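You operate a simulated robot arm through the tools that you are given. There is no shell and no other tool.

Carry out the task below with a simulated robot arm. There is one attempt and no reset: what you move stays moved.

Task
Open the fence gate wide and pin it open with the drop rod.
Fine: turn the latch and lift the rod first; the rod goes down into the short yellow post.

The check looks at the end state, three seconds after you hand in, the way a careful person would. Anything else that was tipped, shoved, dropped, spilled or broken makes it a failure.

Robot
A 7-joint arm with a two-finger parallel gripper, fixed in place. Base frame: the origin is at the foot of the arm, x ahead of it, y to its left, z up. Readings come in cm, rad, newtons and seconds.
Its first joint turns from -2.897 to 2.897 rad. Payload 3.43 kg.
The tool frame sits at the grasp point between the pads (the TCP): z along the fingers, y along the line on which they close. The tips reach 3 cm beyond it. Largest opening 9.4 cm; finger width 2.8, thickness 1; the body of the gripper, 5 by 9.6 cm, starts 5.5 cm behind the TCP.
Orientation is told as [roll, pitch, yaw] about the base's x, y, z axes, in that order, counted from this pose: with the fingers straight down and closing along the base's y, the tool's x points along the base's -x, its y along +y and its z along -z.

Tools
- The arm moves only by the tool send_rows. Its argument "increments" is a list of rows, each an object of numbers (a shift or turn left out is 0, a gripper value left out holds the last): "dx", "dy", "dz": the shift along the tool's x, y, z in cm; "wx", "wy", "wz": the turn, a rotation vector about the tool's x, y, z in degrees; "fingers": the finger opening in cm, from 0 to 9.4. In form: [{"dx": .., "dy": .., "dz": .., "wx": .., "wy": .., "wz": .., "fingers": ..}, ...]. A call has 1 to 20 rows; each row is the pose to reach, as a shift and turn from the pose commanded when the call began, along the tool's axes at that moment. Rows are played at 5 a second. More than 5 cm and 0.15 rad between two rows, or a gripper value outside its range, and nothing of the call is played. Where a pose cannot be reached the arm comes as near as it can. A force on the tool above 90 N (or 10 N above the force at the start of the call, whichever is more), or a blocked arm, ends the call early, and 0.2 s more pass. The fingers move at their own pace (about 4.5 cm/s each) and stop on an object; they squeeze with about 22 N. The grip force told is the motor's: it shows also when the fingers shut on nothing. Time passes only in rows, and 0.2 s behind the last, so rows that repeat a pose let the fingers close. It gives the time, the measured TCP pose, the force on the tool (base axes), the opening and the grip force at its end, in the units of the frame above (readings bear some noise), with the torque about the TCP (base axes, N m) and any sound that the robot's microphone picked up.
- Cameras (640 x 400 px; columns grow to the right, rows downward): "scene" is fixed at [22.16, -49.84, 167.1]; the picture's right is [0.89, -0.46, 0.00], its down [-0.22, -0.43, -0.88] and it looks along [0.40, 0.78, -0.48] (base axes); focal length 358 px, centre (320, 200). "wrist" rides on the gripper at [7.6, 1.4, -10.3] in the tool frame; the picture's right is [-0.18, 0.98, 0.00], its down [-0.75, -0.14, -0.64] and it looks along [-0.63, -0.12, 0.77] (tool axes); focal length 243 px, centre (320, 200).
- grab_frame(camera): a new picture of that camera. No time passes.
- pixel_to_xyz(camera, pixels): for up to 12 pixels [column, row] of the newest picture of that camera ("zoom" is the newest enlarged one), the place [x, y, z] in the base frame of the surface seen there, good to about 0.3 cm. No time passes.
- close_up(camera, box): a new picture of the part [left, top, right, bottom] of that camera's present view, enlarged. No time passes.
- job_done(): hands the job in; it is judged then, once.

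Open the gripper and draw the arm clear of the work before you hand the job in, unless the task says otherwise.

The tools are called after "Call:" as name(argument=value, ...) on one line, values as JSON. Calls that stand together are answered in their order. send_rows: Moves the arm, as the interface text tells. Its arguments: {"type":"object","properties":{"increments":{"type":"array"}},"required":["increments"]} The other tools are called the same way: grab_frame (camera) takes a picture; pixel_to_xyz (camera, pixels) gives the place of the surface under pixels of a picture; close_up (camera, box) takes an enlarged picture of a part of a camera's view; job_done () hands the job in.

At the start:

```text
t: 0.0
position: [54.38, 17.79, 133.49]
ee_rot: [0.001, 0.0, -0.002]
force: [-0.1, 0.1, -0.1]
moment: [0.01, -0.01, 0.01]
finger_gap: 9.4
grip_force: 0.1
```

scene: 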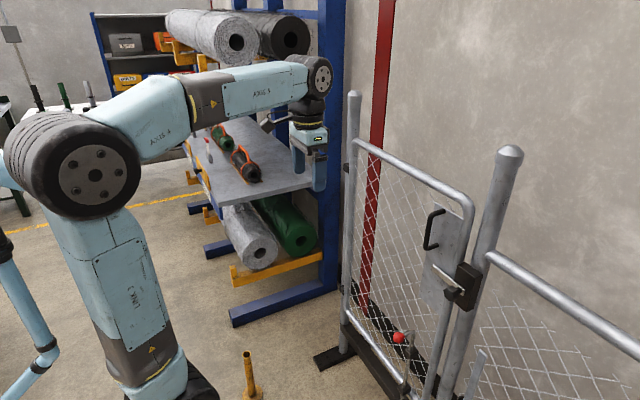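
wrist: 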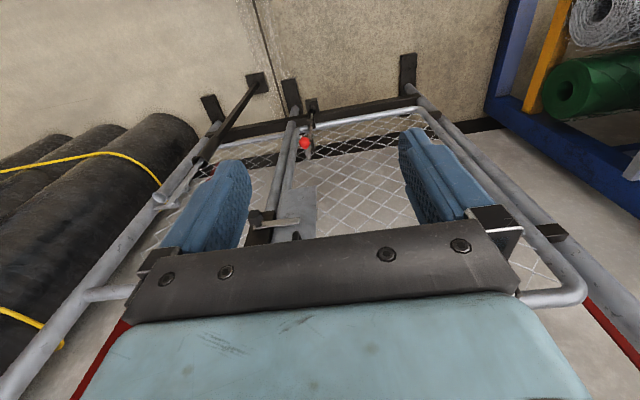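

I start by looking at the gate: the scene shows the latch near (455,290), a handle at (432,230), the red knob of the rod at (398,338) and the yellow post at (248,375). I take enlarged pictures of these.

Call:
close_up(camera="scene", box=[320, 180, 560, 400])

Call:
close_up(camera="wrist", box=[180, 70, 460, 260])

```text
1.82 times, centred on (440, 290) of scene
```

zoom: 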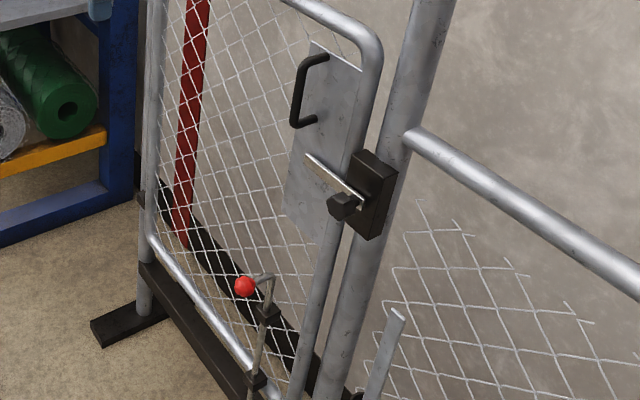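

```text
2.11 times, centred on (320, 165) of wrist
```

zoom: 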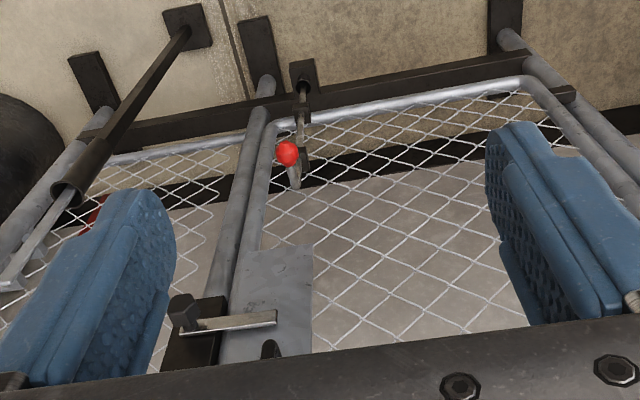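

The zoom shows the latch lever from a pivot knob, the D-handle on the gate and the drop rod with red ball. I measure these points in the scene picture.

Call:
grab_frame(camera="scene")

Call:
pixel_to_xyz(camera="scene", pixels=[[398, 338], [412, 333], [409, 360], [443, 292], [452, 296], [462, 300], [432, 212], [427, 228], [427, 245], [248, 354], [250, 390], [467, 280]])

Call:
pixel_to_xyz(camera="scene", pixels=[[354, 95], [346, 300], [350, 340], [510, 152], [470, 320], [447, 200], [470, 210], [360, 145], [405, 385], [430, 395], [347, 320], [390, 365]])

```text
taken
```

scene: 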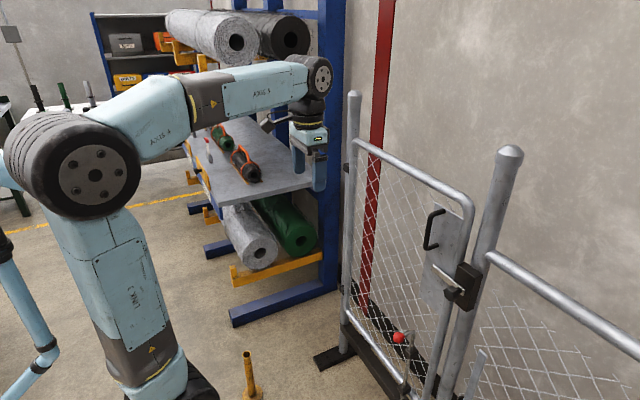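

```text
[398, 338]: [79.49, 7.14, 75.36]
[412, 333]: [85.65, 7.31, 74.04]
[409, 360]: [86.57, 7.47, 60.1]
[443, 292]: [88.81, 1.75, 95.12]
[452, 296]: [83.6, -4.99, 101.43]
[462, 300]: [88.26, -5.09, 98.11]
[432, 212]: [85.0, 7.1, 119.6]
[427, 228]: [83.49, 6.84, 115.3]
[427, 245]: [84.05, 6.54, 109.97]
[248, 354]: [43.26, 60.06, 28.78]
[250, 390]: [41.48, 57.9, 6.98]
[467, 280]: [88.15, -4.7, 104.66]
```

```text
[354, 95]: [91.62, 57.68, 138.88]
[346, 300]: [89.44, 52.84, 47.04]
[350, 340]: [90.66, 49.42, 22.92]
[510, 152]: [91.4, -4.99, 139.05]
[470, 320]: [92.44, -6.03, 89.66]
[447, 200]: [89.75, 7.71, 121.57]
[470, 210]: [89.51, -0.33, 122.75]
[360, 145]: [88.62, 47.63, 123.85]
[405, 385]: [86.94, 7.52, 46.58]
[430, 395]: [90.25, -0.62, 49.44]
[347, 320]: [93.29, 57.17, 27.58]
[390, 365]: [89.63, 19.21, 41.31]
```

The gate leaf lies in the plane x≈90 from the hinge (y≈55) to the latch post (y≈-5), with the rod at about (86.6,7.4) and the yellow post top at (43,60,28.8). I look closer at the latch, the rod and the yellow post.

Call:
close_up(camera="scene", box=[400, 190, 500, 320])

Call:
close_up(camera="scene", box=[360, 300, 500, 400])

Call:
close_up(camera="scene", box=[200, 330, 300, 400])

Call:
close_up(camera="wrist", box=[250, 80, 350, 180])

Call:
close_up(camera="wrist", box=[120, 60, 320, 260])

```text
3.08 times, centred on (450, 255) of scene
```

zoom: 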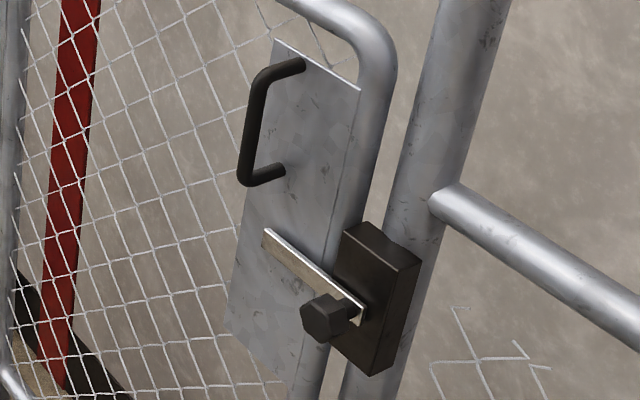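

```text
4.00 times, centred on (430, 350) of scene
```

zoom: 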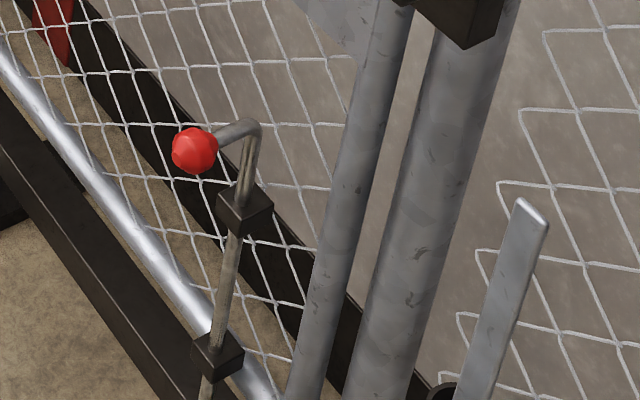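

```text
5.71 times, centred on (250, 365) of scene
```

zoom: 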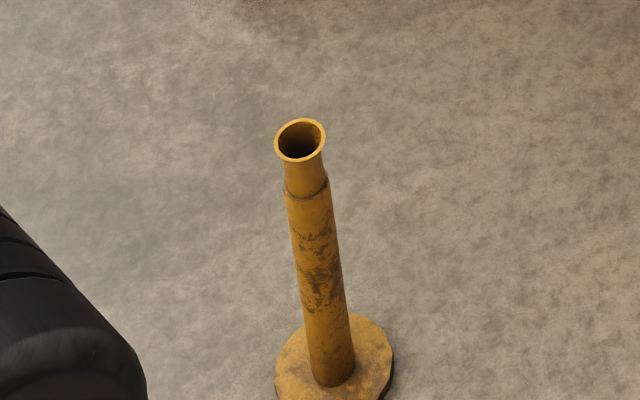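

```text
4.00 times, centred on (300, 130) of wrist
```

zoom: 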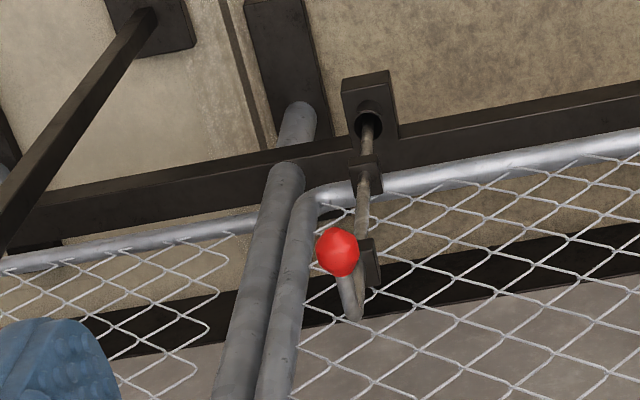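

```text
2.00 times, centred on (220, 160) of wrist
```

zoom: 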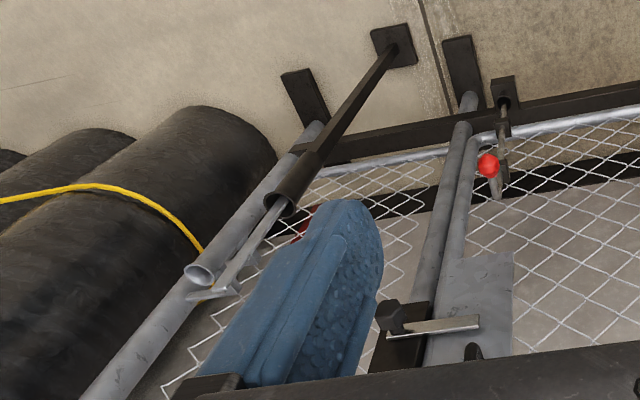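

The latch is a turn-button: a flat lever over the gate plate with a black hex knob on its pivot; the rod has an L-handle with a red ball and drops through two black guides into a keeper. I now measure these points more finely via enlarged pictures.

Call:
close_up(camera="scene", box=[400, 190, 500, 320])

Call:
pixel_to_xyz(camera="zoom", pixels=[[268, 240], [290, 260], [320, 280], [355, 308], [320, 315], [305, 318], [345, 300], [372, 280], [375, 365], [265, 70], [247, 130], [255, 180]])

Call:
pixel_to_xyz(camera="zoom", pixels=[[300, 66], [282, 168], [280, 45], [355, 90], [230, 320], [300, 380], [346, 225], [420, 260], [340, 330], [375, 20], [395, 200], [465, 20]])

```text
3.08 times, centred on (450, 255) of scene
```

zoom: 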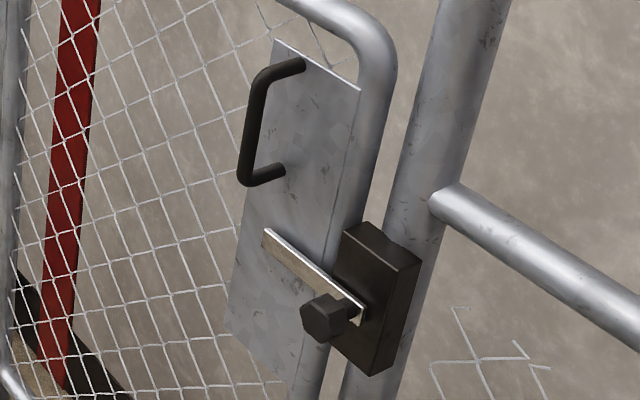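

```text
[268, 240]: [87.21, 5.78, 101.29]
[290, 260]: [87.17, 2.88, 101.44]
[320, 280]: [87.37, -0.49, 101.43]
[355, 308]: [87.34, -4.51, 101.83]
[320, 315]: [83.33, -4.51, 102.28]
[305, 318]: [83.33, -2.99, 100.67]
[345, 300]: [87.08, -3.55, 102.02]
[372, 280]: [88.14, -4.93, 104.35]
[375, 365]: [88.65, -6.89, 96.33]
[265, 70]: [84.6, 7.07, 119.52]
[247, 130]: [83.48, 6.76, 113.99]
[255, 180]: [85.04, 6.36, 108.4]
```

```text
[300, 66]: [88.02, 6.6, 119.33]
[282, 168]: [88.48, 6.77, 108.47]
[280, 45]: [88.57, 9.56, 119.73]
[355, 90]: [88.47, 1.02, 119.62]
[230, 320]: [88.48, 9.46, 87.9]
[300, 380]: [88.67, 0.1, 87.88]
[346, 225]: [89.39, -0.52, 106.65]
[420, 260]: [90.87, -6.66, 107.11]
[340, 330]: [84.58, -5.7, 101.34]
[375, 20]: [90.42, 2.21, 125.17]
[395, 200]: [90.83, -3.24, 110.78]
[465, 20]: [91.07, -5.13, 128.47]
```

The lever lies at x≈87.2 from pivot (y≈-4.5, z≈101) to tip (y≈6.5), knob face at x≈83.3; plate behind at x≈88.5. Now I measure the rod, keeper and the odd stand in the lower right.

Call:
close_up(camera="scene", box=[360, 300, 500, 400])

Call:
pixel_to_xyz(camera="zoom", pixels=[[195, 150], [178, 150], [210, 150], [222, 138], [250, 125], [245, 170], [240, 205], [235, 250], [225, 310], [215, 350], [207, 390], [530, 210]])

Call:
pixel_to_xyz(camera="zoom", pixels=[[490, 340], [445, 390], [90, 250], [60, 170], [50, 210], [340, 250], [370, 350], [195, 130], [195, 170], [265, 205], [240, 190], [240, 360]])

```text
4.00 times, centred on (430, 350) of scene
```

zoom: 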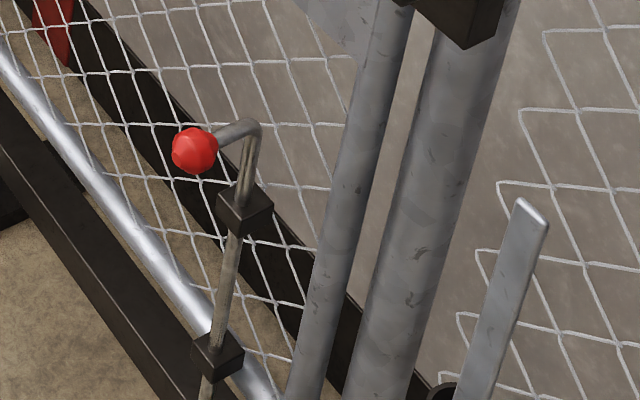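

```text
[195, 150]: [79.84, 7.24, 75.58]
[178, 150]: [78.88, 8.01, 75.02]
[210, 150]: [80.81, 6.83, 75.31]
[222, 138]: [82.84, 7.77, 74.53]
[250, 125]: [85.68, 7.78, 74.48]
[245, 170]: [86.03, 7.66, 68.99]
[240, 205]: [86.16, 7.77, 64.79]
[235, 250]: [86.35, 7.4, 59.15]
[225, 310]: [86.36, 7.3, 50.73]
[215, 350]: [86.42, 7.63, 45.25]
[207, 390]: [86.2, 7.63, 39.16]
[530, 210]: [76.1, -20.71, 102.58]
```

```text
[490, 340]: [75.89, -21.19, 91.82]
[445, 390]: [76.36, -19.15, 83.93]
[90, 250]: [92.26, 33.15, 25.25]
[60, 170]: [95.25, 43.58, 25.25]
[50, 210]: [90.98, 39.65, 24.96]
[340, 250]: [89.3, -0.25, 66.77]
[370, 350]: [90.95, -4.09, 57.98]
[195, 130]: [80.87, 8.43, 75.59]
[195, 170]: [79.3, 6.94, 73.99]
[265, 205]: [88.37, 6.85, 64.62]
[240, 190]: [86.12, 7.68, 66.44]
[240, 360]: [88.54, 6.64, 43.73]
```

The rod stands at about (86.5,7.6) with the ball at (80.5,7.6,74.5); a loose bar stands in a tube at (76,-21,103), which I must keep clear of. I measure the keeper and that stand from the wrist view, and the shelf from the scene.

Call:
close_up(camera="wrist", box=[250, 80, 350, 180])

Call:
pixel_to_xyz(camera="zoom", pixels=[[367, 120], [350, 90], [388, 130], [366, 140], [365, 170], [362, 215], [340, 250], [355, 315], [150, 20], [60, 170], [20, 230], [375, 190]])

Call:
pixel_to_xyz(camera="scene", pixels=[[310, 180], [250, 200], [330, 250], [250, 170], [316, 350], [240, 280], [200, 150], [310, 50], [330, 30], [232, 320], [325, 140], [295, 230]])

Call:
close_up(camera="wrist", box=[150, 120, 270, 230])

```text
4.00 times, centred on (300, 130) of wrist
```

zoom: 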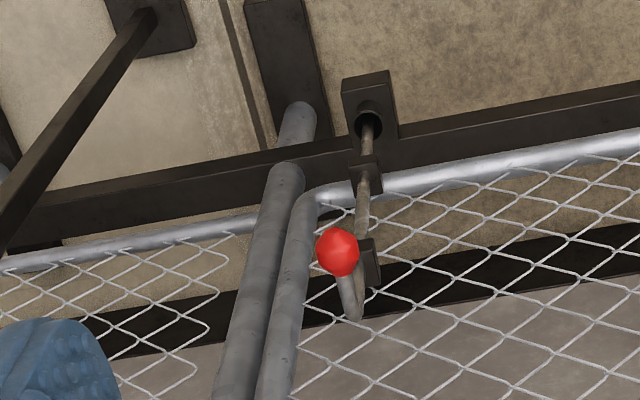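

```text
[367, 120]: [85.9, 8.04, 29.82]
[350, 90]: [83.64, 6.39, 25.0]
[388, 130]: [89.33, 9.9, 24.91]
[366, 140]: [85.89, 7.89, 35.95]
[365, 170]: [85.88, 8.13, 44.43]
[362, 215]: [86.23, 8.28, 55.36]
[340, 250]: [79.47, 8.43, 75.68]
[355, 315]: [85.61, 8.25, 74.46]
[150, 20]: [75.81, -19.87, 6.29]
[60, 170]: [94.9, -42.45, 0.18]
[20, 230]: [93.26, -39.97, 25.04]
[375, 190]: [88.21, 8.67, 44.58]
```

```text
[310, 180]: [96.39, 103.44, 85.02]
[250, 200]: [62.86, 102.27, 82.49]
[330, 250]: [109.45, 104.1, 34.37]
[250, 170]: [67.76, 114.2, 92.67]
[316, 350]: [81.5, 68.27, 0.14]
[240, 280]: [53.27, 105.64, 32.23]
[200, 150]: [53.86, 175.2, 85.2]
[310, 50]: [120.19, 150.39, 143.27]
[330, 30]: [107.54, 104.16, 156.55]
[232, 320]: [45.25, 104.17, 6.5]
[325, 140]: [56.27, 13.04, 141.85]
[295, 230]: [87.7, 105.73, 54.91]
```

```text
3.64 times, centred on (210, 175) of wrist
```

zoom: 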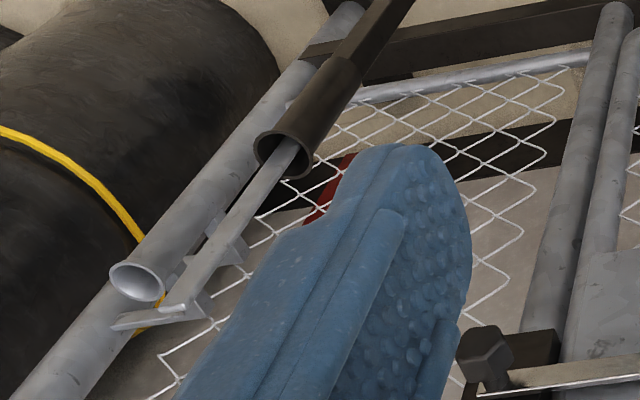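

The keeper hole is at about (86.3,8) z≈25, rod goes below that, and the shelf (y>102) is out of the way. I turn the tool to point forward (+x) with closed fingers, ending in front of the latch at about (70,2,108), clear of the stand at y=-21.

Call:
send_rows(increments=[{"dx": -1.3, "dy": -1.32, "dz": 2.12, "wy": -7.5, "fingers": 0}, {"dx": -2.6, "dy": -2.63, "dz": 4.25, "wy": -15}, {"dx": -3.9, "dy": -3.95, "dz": 6.38, "wy": -22.5}, {"dx": -5.2, "dy": -5.27, "dz": 8.5, "wy": -30}, {"dx": -6.5, "dy": -6.58, "dz": 10.62, "wy": -37.5}, {"dx": -7.8, "dy": -7.9, "dz": 12.75, "wy": -45}, {"dx": -9.1, "dy": -9.22, "dz": 14.88, "wy": -52.5}, {"dx": -10.4, "dy": -10.53, "dz": 17.0, "wy": -60}, {"dx": -11.7, "dy": -11.85, "dz": 19.12, "wy": -67.5}, {"dx": -13.0, "dy": -13.17, "dz": 21.25, "wy": -75}, {"dx": -14.3, "dy": -14.48, "dz": 23.38, "wy": -82.5}, {"dx": -15.6, "dy": -15.8, "dz": 25.5, "wy": -90}, {"dx": -15.6, "dy": -15.8, "dz": 25.5, "wy": -90}])

Call:
grab_frame(camera="scene")

Call:
grab_frame(camera="wrist")

```text
t: 3.0
position: [63.96, 26.96, 108.14]
ee_rot: [0.116, -1.571, 0.359]
force: [-0.3, -0.3, -0.7]
moment: [-0.01, -0.02, 0.01]
finger_gap: 0.0
grip_force: 22.0
out of reach, approached as far as the arm can: row 11, 12, 13
stopped in row 13: the arm was blocked; the commanded pose is now the measured one
```

```text
taken
```

scene: 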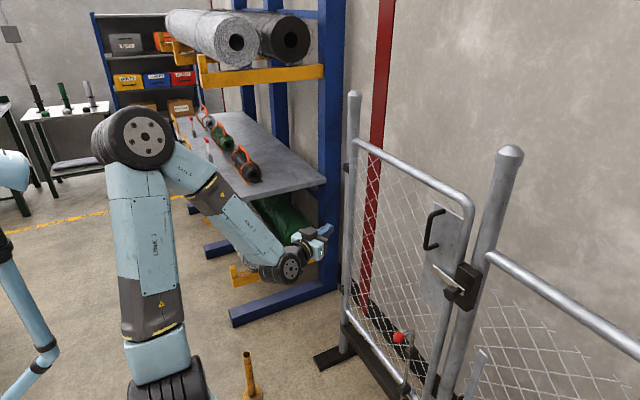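

```text
taken
```

wrist: 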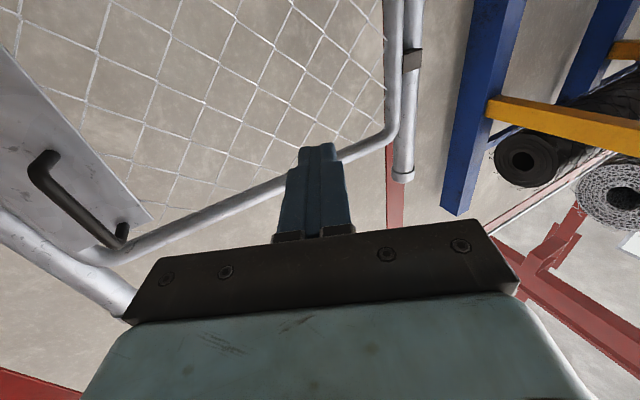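

The arm stopped at (64,27,108), tool level but heading 27° off — a wrist limit with the forearm sloping down steeply. I measure the arm's joints to understand its geometry.

Call:
pixel_to_xyz(camera="scene", pixels=[[145, 138], [165, 390], [158, 345], [290, 267], [205, 192], [250, 240], [318, 245], [115, 120], [155, 280], [140, 200], [185, 155], [296, 262]])

Call:
close_up(camera="scene", box=[60, 80, 360, 400])

```text
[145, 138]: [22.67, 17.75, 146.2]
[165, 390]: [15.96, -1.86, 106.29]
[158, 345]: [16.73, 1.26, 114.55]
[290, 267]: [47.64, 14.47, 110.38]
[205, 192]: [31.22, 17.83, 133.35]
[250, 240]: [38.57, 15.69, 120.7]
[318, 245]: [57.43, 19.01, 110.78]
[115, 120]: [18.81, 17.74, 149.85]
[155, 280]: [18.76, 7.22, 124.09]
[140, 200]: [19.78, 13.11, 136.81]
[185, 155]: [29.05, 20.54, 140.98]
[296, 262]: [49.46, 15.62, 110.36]
```

```text
1.25 times, centred on (210, 240) of scene
```

zoom: 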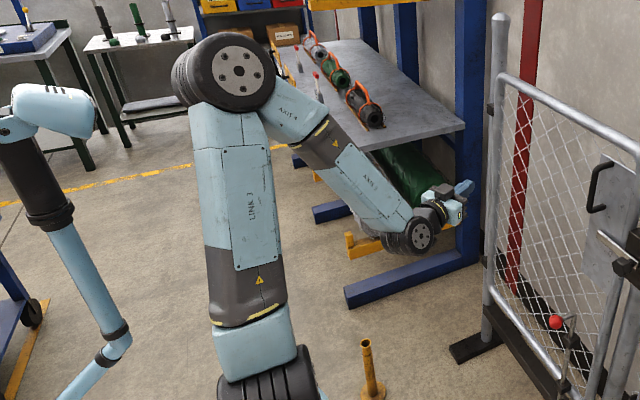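

Forearm slopes ~50° down so a fully level tool is past the wrist limit; a tool tilted 30° below level is enough for pushing the lever down. First I pitch back down by 30° about the tool's y.

Call:
send_rows(increments=[{"wy": 6}, {"wy": 12}, {"wy": 18}, {"wy": 24}, {"wy": 30}, {"wy": 30}])

```text
t: 4.4
position: [64.0, 26.94, 108.04]
ee_rot: [-0.001, -1.045, 0.471]
force: [-0.3, 0.6, 0.1]
moment: [-0.02, -0.06, 0.0]
finger_gap: 0.0
grip_force: 21.5
```

Pose is now heading 27°, 30° below level. I turn the heading back to straight ahead and move to about (70,2,112), in front of the latch.

Call:
send_rows(increments=[{"dx": -0.06, "dy": -3.12, "dz": -0.9, "wx": 2.92, "wz": 1.69}, {"dx": -0.12, "dy": -6.25, "dz": -1.8, "wx": 5.84, "wz": 3.38}, {"dx": -0.17, "dy": -9.38, "dz": -2.7, "wx": 8.77, "wz": 5.06}, {"dx": -0.23, "dy": -12.5, "dz": -3.6, "wx": 11.69, "wz": 6.75}, {"dx": -0.29, "dy": -15.62, "dz": -4.5, "wx": 14.61, "wz": 8.44}, {"dx": -0.35, "dy": -18.75, "dz": -5.4, "wx": 17.53, "wz": 10.12}, {"dx": -0.4, "dy": -21.88, "dz": -6.3, "wx": 20.46, "wz": 11.81}, {"dx": -0.46, "dy": -25.0, "dz": -7.2, "wx": 23.38, "wz": 13.5}, {"dx": -0.46, "dy": -25.0, "dz": -7.2, "wx": 23.38, "wz": 13.5}])

Call:
grab_frame(camera="scene")

Call:
grab_frame(camera="wrist")

```text
t: 6.4
position: [70.01, 2.03, 112.13]
ee_rot: [0.001, -1.048, -0.001]
force: [0.5, 0.3, 0.6]
moment: [0.0, -0.01, 0.02]
finger_gap: 0.0
grip_force: 22.1
```

```text
taken
```

scene: 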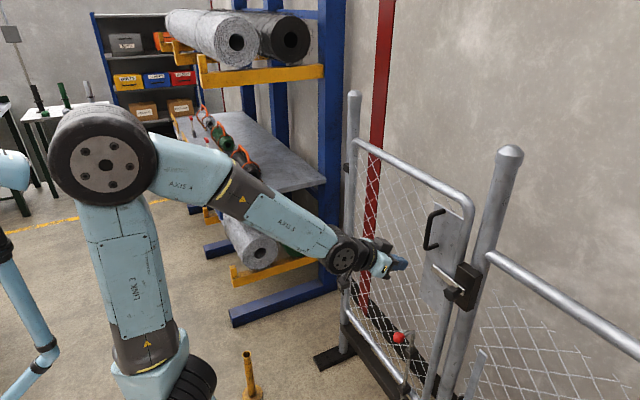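

```text
taken
```

wrist: 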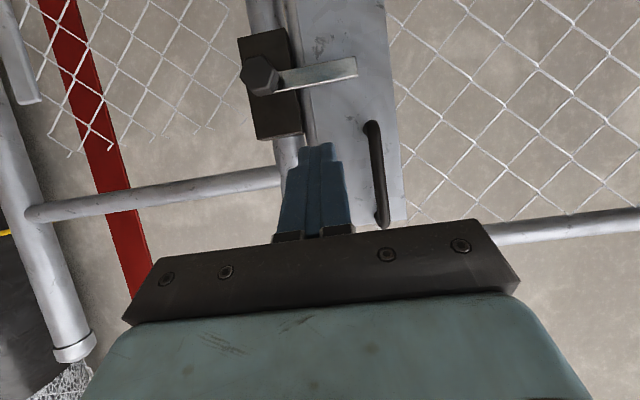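

The arm is well placed; the wrist view shows the lever at (275,85)-(355,65) with the knob at (262,75). I measure these from the wrist view to refine.

Call:
close_up(camera="wrist", box=[220, 10, 420, 160])

Call:
pixel_to_xyz(camera="wrist", pixels=[[355, 59], [356, 75], [310, 69], [312, 86], [350, 67], [283, 90], [260, 78], [255, 70], [275, 130], [330, 110], [380, 200], [375, 130]])

```text
2.67 times, centred on (320, 85) of wrist
```

zoom: 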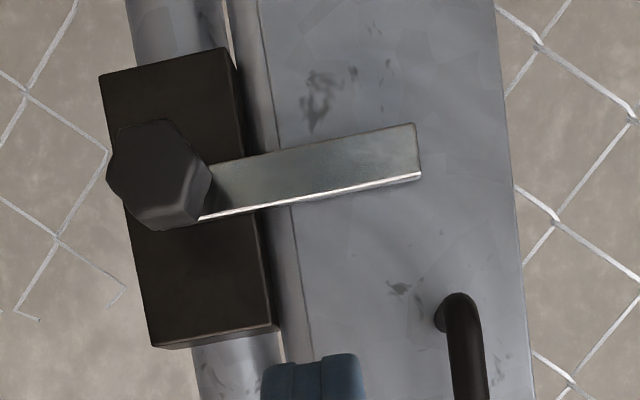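

```text
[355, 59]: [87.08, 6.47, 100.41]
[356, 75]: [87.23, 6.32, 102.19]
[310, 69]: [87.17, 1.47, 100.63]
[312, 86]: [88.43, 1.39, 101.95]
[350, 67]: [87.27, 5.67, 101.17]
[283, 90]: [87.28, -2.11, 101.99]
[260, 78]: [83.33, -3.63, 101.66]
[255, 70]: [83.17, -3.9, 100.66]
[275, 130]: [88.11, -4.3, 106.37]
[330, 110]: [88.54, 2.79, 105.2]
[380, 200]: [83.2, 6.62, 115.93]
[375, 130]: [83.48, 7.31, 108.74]
```

The lever spans z 100.2–102.2, x 87.1–88, and the black box front is at x≈88.1, so a level tool gives the best overlap. I approach to (78,3,106) while levelling the tool.

Call:
send_rows(increments=[{"dx": 0.2, "dy": 0.17, "dz": 1.66, "wy": -5}, {"dx": 0.4, "dy": 0.33, "dz": 3.31, "wy": -10}, {"dx": 0.6, "dy": 0.5, "dz": 4.97, "wy": -15}, {"dx": 0.8, "dy": 0.67, "dz": 6.62, "wy": -20}, {"dx": 1.0, "dy": 0.83, "dz": 8.28, "wy": -25}, {"dx": 1.2, "dy": 1.0, "dz": 9.93, "wy": -30}, {"dx": 1.2, "dy": 1.0, "dz": 9.93, "wy": -30}])

Call:
grab_frame(camera="scene")

Call:
grab_frame(camera="wrist")

```text
t: 8.0
position: [78.04, 3.02, 105.91]
ee_rot: [2.586, -1.571, -2.586]
force: [1.2, -0.9, -0.1]
moment: [0.01, -0.01, 0.0]
finger_gap: 0.0
grip_force: 21.9
```

```text
taken
```

scene: 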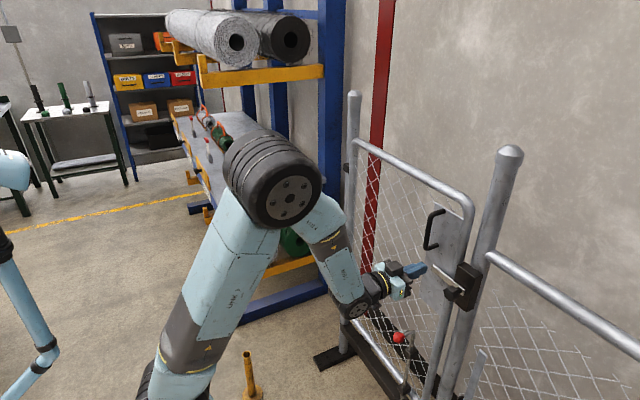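

```text
taken
```

wrist: 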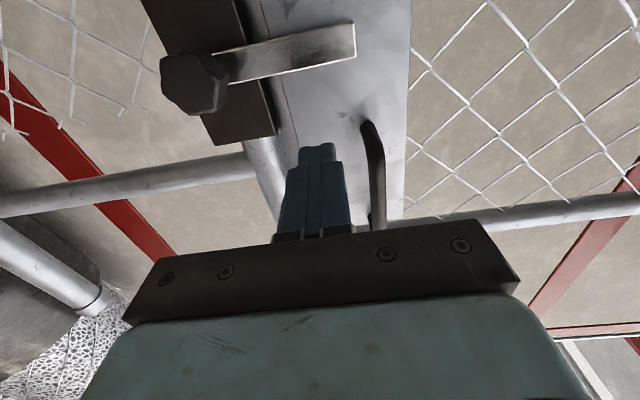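

The tool is level, heading straight, at (78,3,106). I go forward to tip x≈87.9 just above the lever (TCP at z 104.4).

Call:
send_rows(increments=[{"dx": 0.5, "dz": 1.5}, {"dx": 1.0, "dz": 3.0}, {"dx": 1.5, "dz": 4.5}, {"dx": 1.5, "dz": 6.0}, {"dx": 1.5, "dz": 6.85}, {"dx": 1.5, "dz": 6.85}])

Call:
close_up(camera="scene", box=[360, 220, 500, 320])

Call:
grab_frame(camera="wrist")

```text
t: 9.4
position: [84.88, 2.96, 104.64]
ee_rot: [0.549, -1.572, -0.549]
force: [0.3, -0.6, 0.5]
moment: [0.0, 0.04, 0.03]
finger_gap: 0.0
grip_force: 21.7
```

```text
4.00 times, centred on (430, 270) of scene
```

zoom: 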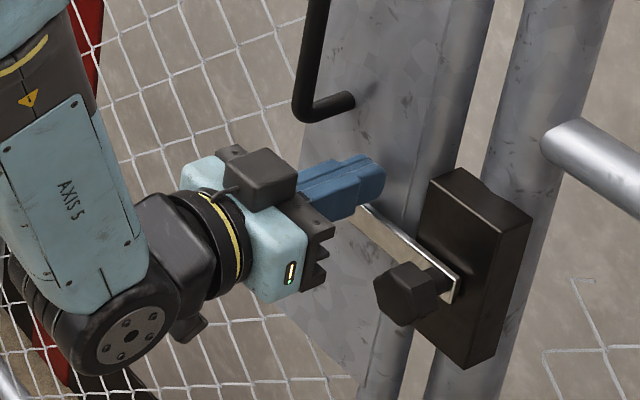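

```text
taken
```

wrist: 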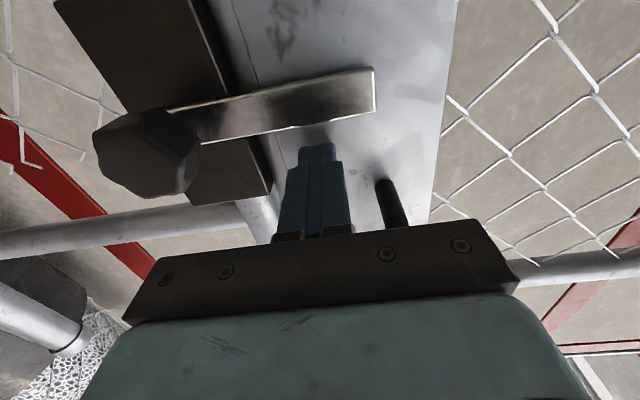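

Fingertip is right above the lever (gap ~1 cm). I push down along the arc about the pivot, first to about 30°, and check forces.

Call:
send_rows(increments=[{"dx": 0.6, "dy": 0.04}, {"dx": 1.2, "dy": 0.04}, {"dx": 1.9, "dy": 0.07}, {"dx": 2.76, "dy": 0.08}, {"dx": 3.6, "dy": -0.1}, {"dx": 4.42, "dy": -0.33}])

Call:
grab_frame(camera="wrist")

Call:
close_up(camera="scene", box=[360, 220, 500, 320])

```text
t: 10.5
position: [85.33, 3.18, 103.29]
ee_rot: [3.138, -1.535, -3.138]
force: [-5.0, -0.7, 27.5]
moment: [-0.1, -0.46, 0.01]
finger_gap: 0.0
grip_force: 22.1
stopped in row 5: the force on the tool passed its limit at 100 N (the readings are from after the stop); the commanded pose is now the measured one
```

```text
taken
```

wrist: 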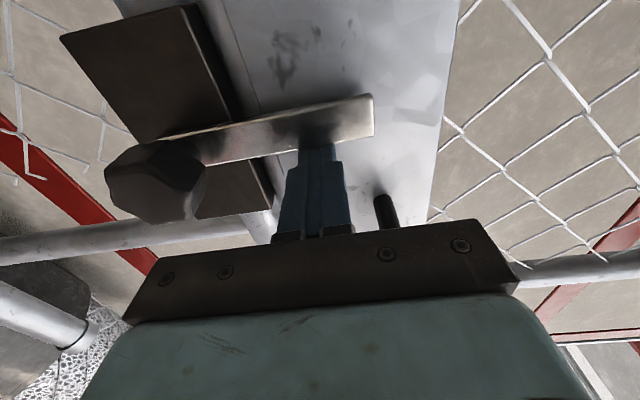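

```text
4.00 times, centred on (430, 270) of scene
```

zoom: 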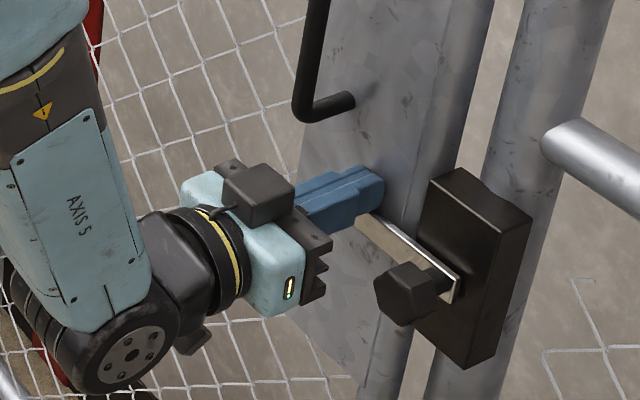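

Pushing down hit a hard stop (100 N, lever unmoved), so the lever turns upward. I back off, drop below the lever and level out at about (79,3,96.8).

Call:
send_rows(increments=[{"dx": -0.6, "dz": 0}, {"dx": -0.8, "dz": -1.5, "wy": 0.5}, {"dx": -0.8, "dz": -3.0, "wy": 1}, {"dx": -0.8, "dz": -4.5, "wy": 1.5}, {"dx": -0.8, "dz": -6.0, "wy": 2}, {"dx": 0.8, "dz": -6.5, "wy": 2}, {"dx": 2.5, "dz": -6.5, "wy": 2}, {"dx": 4.0, "dz": -6.5, "wy": 2}, {"dx": 5.5, "dz": -6.5, "wy": 2}, {"dx": 6.5, "dz": -6.5, "wy": 2}, {"dx": 6.5, "dz": -6.5, "wy": 2}])

Call:
grab_frame(camera="wrist")

Call:
close_up(camera="scene", box=[360, 220, 500, 320])

```text
t: 12.9
position: [78.85, 3.14, 96.1]
ee_rot: [-0.024, -1.564, 0.023]
force: [-0.2, -1.2, -0.3]
moment: [0.01, 0.01, -0.01]
finger_gap: 0.02
grip_force: 21.5
```

```text
taken
```

wrist: 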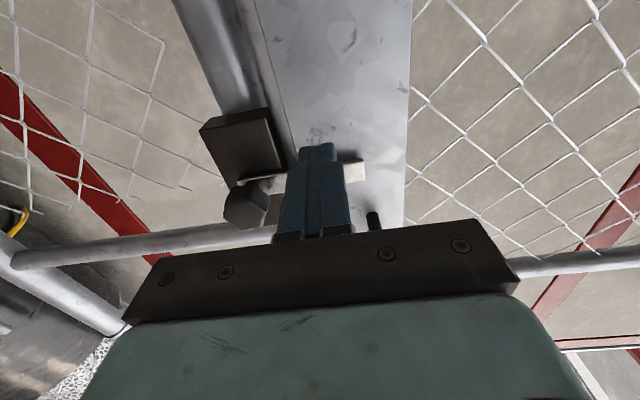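

```text
4.00 times, centred on (430, 270) of scene
```

zoom: 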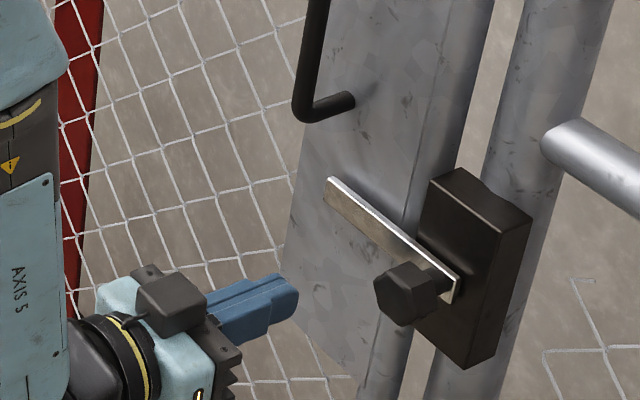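

The lever is unmoved at horizontal; the fingertip is now below it. I move forward under it and push upward along the arc to about 30°.

Call:
send_rows(increments=[{"dz": 2.0}, {"dz": 4.0}, {"dz": 6.0}, {"dx": -1.0, "dy": -0.1, "dz": 6.05}, {"dx": -2.0, "dy": -0.14, "dz": 6.05}, {"dx": -2.7, "dy": -0.14, "dz": 6.05}, {"dx": -3.5, "dy": -0.12, "dz": 6.05}, {"dx": -4.42, "dy": -0.1, "dz": 6.05}, {"dx": -5.3, "dy": -0.25, "dz": 6.05}, {"dx": -6.08, "dy": -0.51, "dz": 6.05}])

Call:
grab_frame(camera="wrist")

Call:
close_up(camera="scene", box=[360, 220, 500, 320])

```text
t: 15.1
position: [85.17, 2.53, 102.24]
ee_rot: [-0.011, -1.563, 0.01]
force: [-0.2, 0.0, 0.1]
moment: [0.02, -0.02, -0.01]
finger_gap: 0.0
grip_force: 21.8
```

```text
taken
```

wrist: 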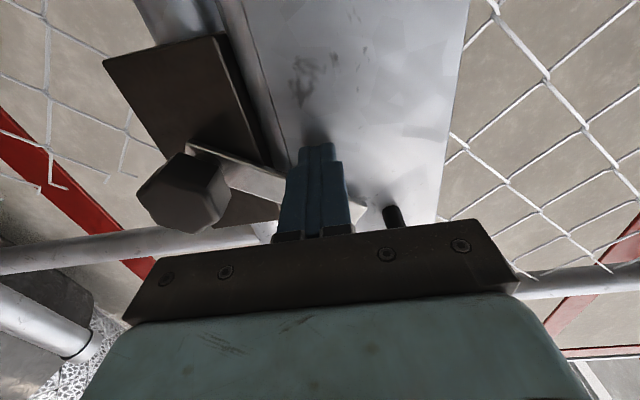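

```text
4.00 times, centred on (430, 270) of scene
```

zoom: 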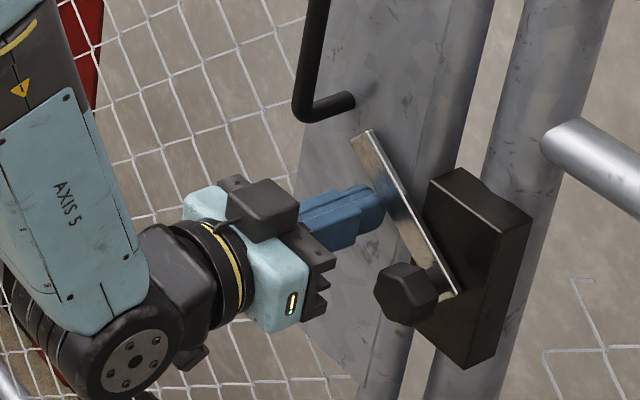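

The lever turned up ~30° easily. I back the tip off 0.3 cm in x (to clear the black box) and continue the arc to about 95–100°.

Call:
send_rows(increments=[{"dx": -0.75, "dy": -0.3, "dz": -0.3}, {"dx": -1.45, "dy": -0.72, "dz": -0.3}, {"dx": -2.1, "dy": -1.3, "dz": -0.35}, {"dx": -2.69, "dy": -1.91, "dz": -0.35}, {"dx": -3.18, "dy": -2.63, "dz": -0.35}, {"dx": -3.58, "dy": -3.38, "dz": -0.35}, {"dx": -3.87, "dy": -4.2, "dz": -0.35}, {"dx": -4.06, "dy": -5.03, "dz": -0.35}, {"dx": -4.12, "dy": -5.8, "dz": -0.35}, {"dx": -4.12, "dy": -5.8, "dz": -0.35}])

Call:
grab_frame(camera="wrist")

Call:
close_up(camera="scene", box=[360, 220, 500, 320])

```text
t: 17.3
position: [84.76, -2.09, 106.35]
ee_rot: [-0.008, -1.559, 0.023]
force: [-4.7, 65.6, -14.6]
moment: [1.02, 0.39, 1.45]
finger_gap: 0.02
grip_force: 22.2
```

```text
taken
```

wrist: 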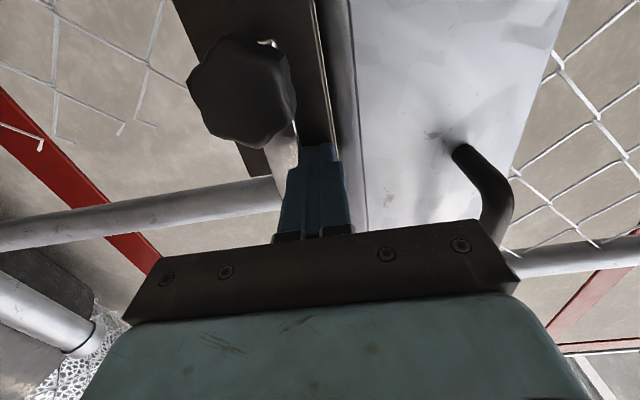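

```text
4.00 times, centred on (430, 270) of scene
```

zoom: 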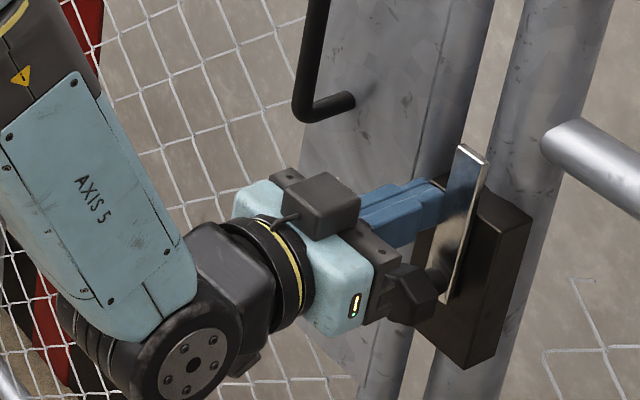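

The lever is upright and against its stop (66 N sideways). I ease off to +y and withdraw straight back, then check it stays up.

Call:
send_rows(increments=[{"dy": 0.7}, {"dy": 1.5}, {"dy": 1.8, "dz": -1.5}, {"dy": 1.8, "dz": -4}, {"dy": 1.8, "dz": -7}, {"dy": 1.8, "dz": -10}, {"dy": 1.8, "dz": -10}])

Call:
grab_frame(camera="wrist")

Call:
grab_frame(camera="scene")

```text
t: 18.9
position: [74.64, -1.42, 106.49]
ee_rot: [-0.007, -1.564, 0.008]
force: [0.3, 0.7, -0.7]
moment: [-0.02, 0.02, -0.01]
finger_gap: 0.0
grip_force: 21.7
```

```text
taken
```

wrist: 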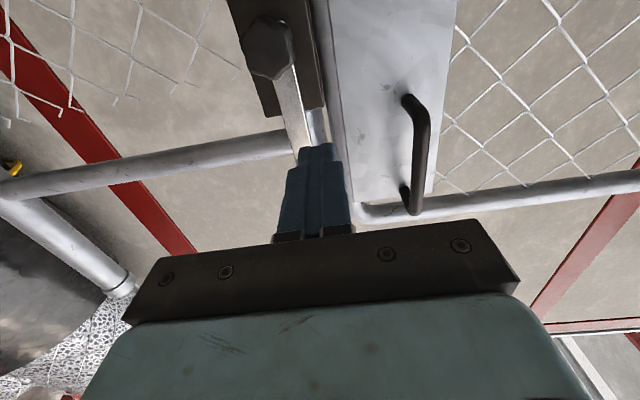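

```text
taken
```

scene: 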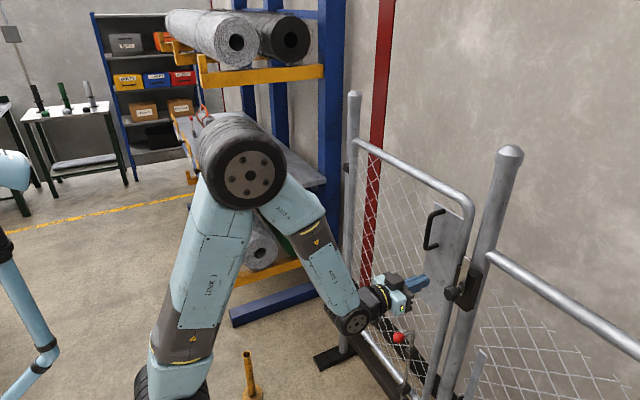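

The latch lever stays upright, clear of the gate. Before gripping the rod I check the black box on the gripper and its extents relative to the tool frame.

Call:
close_up(camera="scene", box=[330, 240, 450, 350])

Call:
pixel_to_xyz(camera="scene", pixels=[[385, 277], [395, 281], [378, 284], [390, 287], [402, 285], [412, 290], [395, 305], [425, 278], [405, 277], [383, 292], [408, 300], [372, 295]])

```text
3.64 times, centred on (390, 295) of scene
```

zoom: 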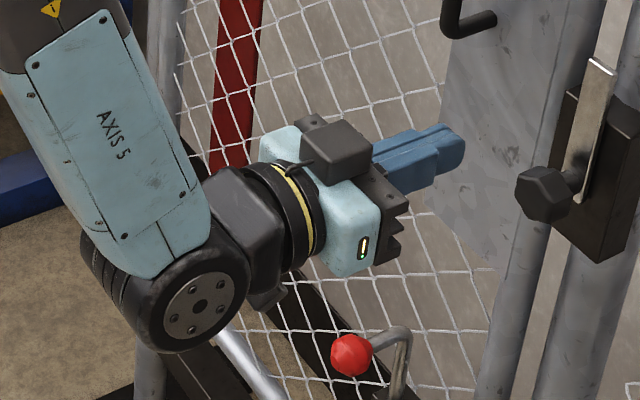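

```text
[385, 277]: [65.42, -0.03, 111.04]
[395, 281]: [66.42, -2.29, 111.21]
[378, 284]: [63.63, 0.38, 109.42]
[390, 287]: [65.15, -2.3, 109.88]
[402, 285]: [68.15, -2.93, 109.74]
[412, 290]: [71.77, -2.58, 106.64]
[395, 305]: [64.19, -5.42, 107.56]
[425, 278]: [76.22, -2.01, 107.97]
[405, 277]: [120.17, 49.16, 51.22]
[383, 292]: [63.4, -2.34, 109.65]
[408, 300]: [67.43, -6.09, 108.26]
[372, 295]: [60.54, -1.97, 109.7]
```

TCP-to-box geometry shows the box on top (tool x −4.8, z −6.5…−10.5) would hit the red ball if I gripped directly under the handle, so I'll grip the rod between its two guides (z≈47–62). I lower the arm in front of the gate to look at the rod, tilting 20° down.

Call:
send_rows(increments=[{"dx": 2.75, "dy": 0.5, "dz": -1.0, "wy": 1.25}, {"dx": 5.5, "dy": 1.0, "dz": -2.0, "wy": 2.5}, {"dx": 8.25, "dy": 1.6, "dz": -3.0, "wy": 3.75}, {"dx": 11.0, "dy": 2.1, "dz": -3.5, "wy": 5}, {"dx": 13.75, "dy": 2.6, "dz": -3.5, "wy": 6.25}, {"dx": 16.5, "dy": 3.1, "dz": -3.5, "wy": 7.5}, {"dx": 19.25, "dy": 3.7, "dz": -3.5, "wy": 8.75}, {"dx": 22.0, "dy": 4.2, "dz": -3.5, "wy": 10}, {"dx": 24.75, "dy": 4.7, "dz": -3.5, "wy": 11.25}, {"dx": 27.5, "dy": 5.2, "dz": -3.5, "wy": 12.5}, {"dx": 30.25, "dy": 5.8, "dz": -3.5, "wy": 13.75}, {"dx": 33.0, "dy": 6.3, "dz": -3.5, "wy": 15}, {"dx": 35.75, "dy": 6.8, "dz": -3.5, "wy": 16.25}, {"dx": 38.5, "dy": 7.3, "dz": -3.5, "wy": 17.5}, {"dx": 41.25, "dy": 7.9, "dz": -3.5, "wy": 18.75}, {"dx": 44.0, "dy": 8.4, "dz": -3.5, "wy": 20}, {"dx": 44.0, "dy": 8.4, "dz": -3.5, "wy": 20, "fingers": 5}])

Call:
grab_frame(camera="wrist")

Call:
grab_frame(camera="scene")

```text
t: 22.5
position: [71.0, 7.04, 62.4]
ee_rot: [0.0, -1.213, 0.001]
force: [0.1, -0.1, 0.1]
moment: [-0.02, -0.04, 0.01]
finger_gap: 3.24
grip_force: 0.1
out of reach, approached as far as the arm can: row 3, 4, 5
```

```text
taken
```

wrist: 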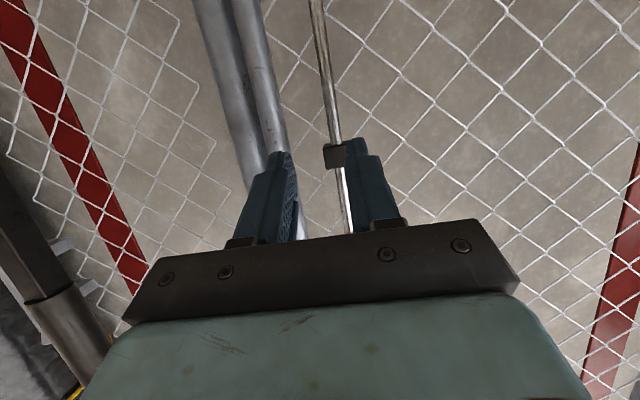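

```text
taken
```

scene: 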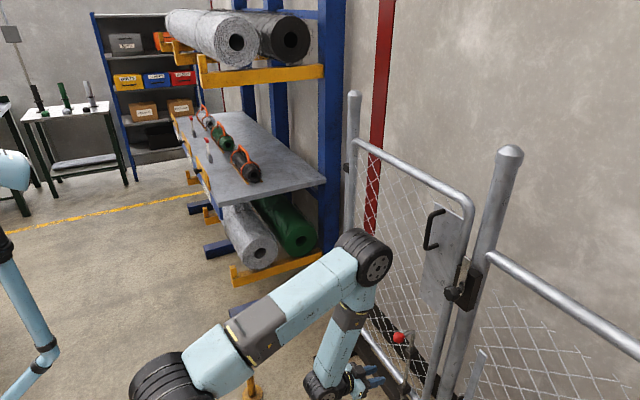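

The IK put the elbow forward at (365,260) px, which is close to the gate leaf; I check its position before moving on.

Call:
pixel_to_xyz(camera="scene", pixels=[[376, 266], [350, 240], [390, 250], [385, 290], [340, 300], [320, 385], [355, 385], [165, 375], [250, 330], [300, 290], [370, 370], [330, 380]])

Call:
close_up(camera="scene", box=[120, 200, 440, 400])

```text
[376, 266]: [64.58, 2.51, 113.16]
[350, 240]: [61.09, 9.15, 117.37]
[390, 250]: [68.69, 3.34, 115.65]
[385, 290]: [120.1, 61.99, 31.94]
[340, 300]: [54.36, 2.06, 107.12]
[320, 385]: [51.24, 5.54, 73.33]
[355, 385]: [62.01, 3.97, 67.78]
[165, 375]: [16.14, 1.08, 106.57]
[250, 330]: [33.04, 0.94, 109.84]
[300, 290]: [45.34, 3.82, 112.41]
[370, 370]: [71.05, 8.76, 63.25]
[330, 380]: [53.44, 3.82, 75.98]
```

```text
2.00 times, centred on (280, 300) of scene
```

zoom: 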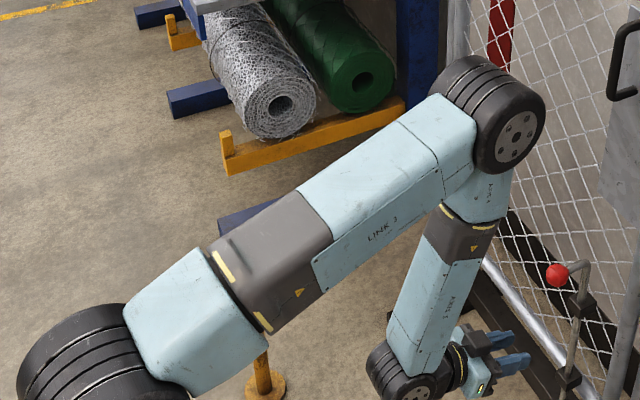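

The elbow is at (64,8,113), in a vertical plane, with the forearm hanging down — usable. I plan to grip the red ball with the pads closing vertically (so the handle can swivel freely), so I rise to z≈75 and roll the tool +90° about its axis.

Call:
send_rows(increments=[{"dx": -0.98, "dy": 0.06, "dz": -0.4, "wz": 7.5, "fingers": 6}, {"dx": -1.95, "dy": 0.12, "dz": -0.73, "wz": 15}, {"dx": -2.93, "dy": 0.18, "dz": -1.1, "wz": 22.5}, {"dx": -3.9, "dy": 0.23, "dz": -1.47, "wz": 30}, {"dx": -4.88, "dy": 0.29, "dz": -1.83, "wz": 37.5}, {"dx": -5.85, "dy": 0.35, "dz": -2.2, "wz": 45}, {"dx": -6.83, "dy": 0.41, "dz": -2.57, "wz": 52.5}, {"dx": -7.8, "dy": 0.47, "dz": -2.93, "wz": 60}, {"dx": -8.78, "dy": 0.53, "dz": -3.3, "wz": 67.5}, {"dx": -9.75, "dy": 0.58, "dz": -3.67, "wz": 75}, {"dx": -10.73, "dy": 0.64, "dz": -4.03, "wz": 82.5}, {"dx": -11.7, "dy": 0.7, "dz": -4.4, "wz": 90}, {"dx": -11.7, "dy": 0.7, "dz": -4.4, "wz": 90}])

Call:
grab_frame(camera="wrist")

Call:
grab_frame(camera="scene")

```text
t: 25.3
position: [70.87, 7.64, 74.94]
ee_rot: [1.213, 0.0, -1.571]
force: [-0.1, 0.0, -0.3]
moment: [-0.01, -0.02, -0.02]
finger_gap: 5.99
grip_force: 0.1
```

```text
taken
```

wrist: 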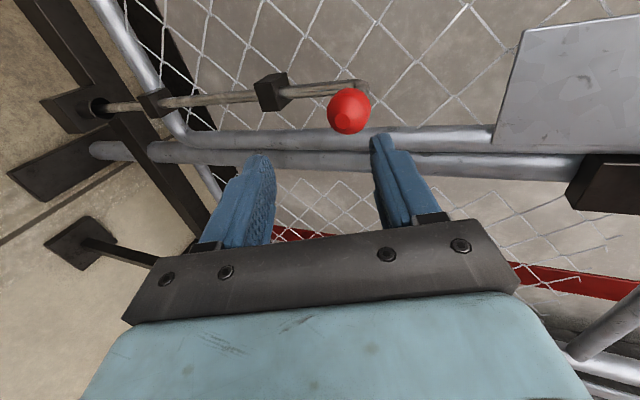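

```text
taken
```

scene: 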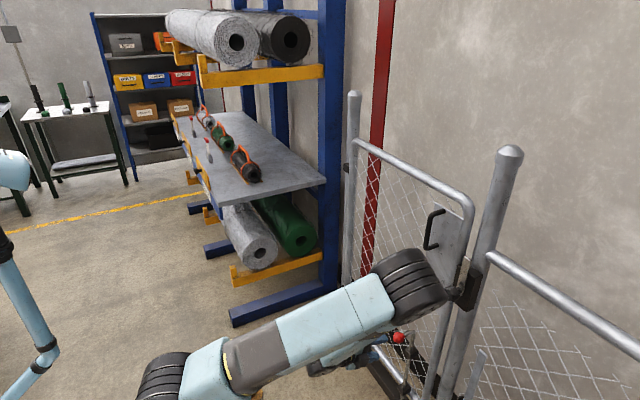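

The rolled wrist view shows the ball at (348,110), the rod horizontal in the picture to the keeper at (95,108). I measure the ball, rod, keeper and the elbow.

Call:
pixel_to_xyz(camera="wrist", pixels=[[348, 110], [333, 112], [364, 112], [348, 93], [325, 91], [365, 85], [272, 90], [155, 101], [120, 105], [98, 108], [80, 108], [220, 98]])

Call:
pixel_to_xyz(camera="scene", pixels=[[405, 262], [440, 300], [390, 280], [430, 270], [415, 310], [350, 300], [240, 350], [375, 265]])

Call:
close_up(camera="wrist", box=[60, 60, 400, 170])

```text
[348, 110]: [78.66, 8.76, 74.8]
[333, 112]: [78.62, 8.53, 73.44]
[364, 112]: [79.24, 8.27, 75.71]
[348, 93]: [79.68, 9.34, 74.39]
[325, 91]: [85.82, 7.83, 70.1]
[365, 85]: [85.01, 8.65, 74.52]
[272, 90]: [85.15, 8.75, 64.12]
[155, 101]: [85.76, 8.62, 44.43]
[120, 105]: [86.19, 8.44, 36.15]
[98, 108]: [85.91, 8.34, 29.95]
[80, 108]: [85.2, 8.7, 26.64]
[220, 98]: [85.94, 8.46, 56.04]
```

```text
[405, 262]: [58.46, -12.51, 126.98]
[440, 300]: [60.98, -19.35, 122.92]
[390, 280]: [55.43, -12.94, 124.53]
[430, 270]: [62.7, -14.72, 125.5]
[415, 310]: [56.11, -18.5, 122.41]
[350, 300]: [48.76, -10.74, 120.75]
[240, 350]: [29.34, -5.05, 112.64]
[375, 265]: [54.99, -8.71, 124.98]
```

```text
1.88 times, centred on (230, 115) of wrist
```

zoom: 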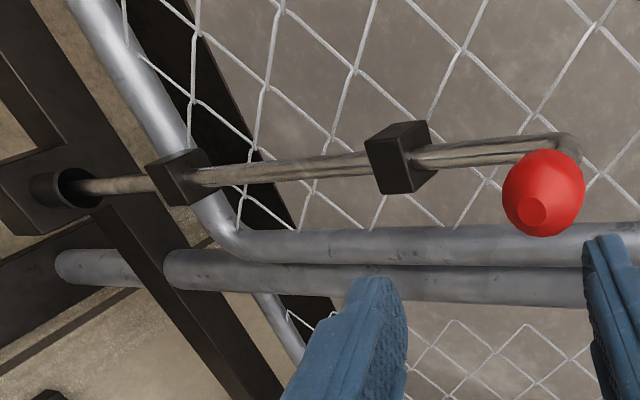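

Ball centre is at about (80.3,8.0,74.4), diameter ≈3.6; the keeper cup's rim is at z≈30. I reduce the tilt to ~8° and approach the ball with the fingers 6 cm apart, above and below it.

Call:
send_rows(increments=[{"dx": 0.1, "dy": 0.5, "dz": 1.0, "wx": -3}, {"dx": 0.2, "dy": 1.0, "dz": 2.5, "wx": -6}, {"dx": 0.3, "dy": 1.5, "dz": 4.0, "wx": -9}, {"dx": 0.36, "dy": 2.0, "dz": 5.2, "wx": -12}, {"dx": 0.36, "dy": 2.0, "dz": 5.2, "wx": -12}])

Call:
grab_frame(camera="wrist")

```text
t: 26.5
position: [76.52, 8.01, 75.03]
ee_rot: [1.424, 0.0, -1.571]
force: [-0.1, 0.4, 0.4]
moment: [-0.01, 0.02, -0.03]
finger_gap: 5.99
grip_force: 0.0
```

```text
taken
```

wrist: 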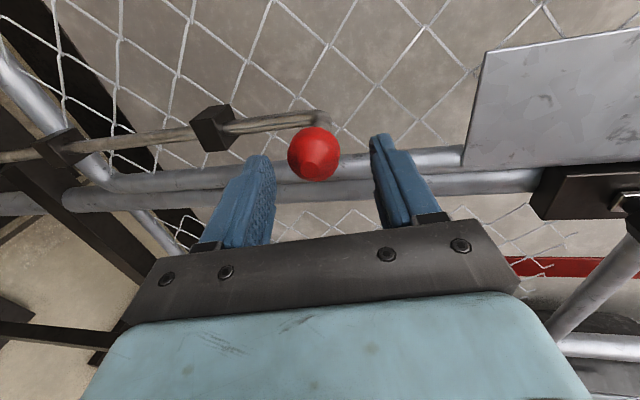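

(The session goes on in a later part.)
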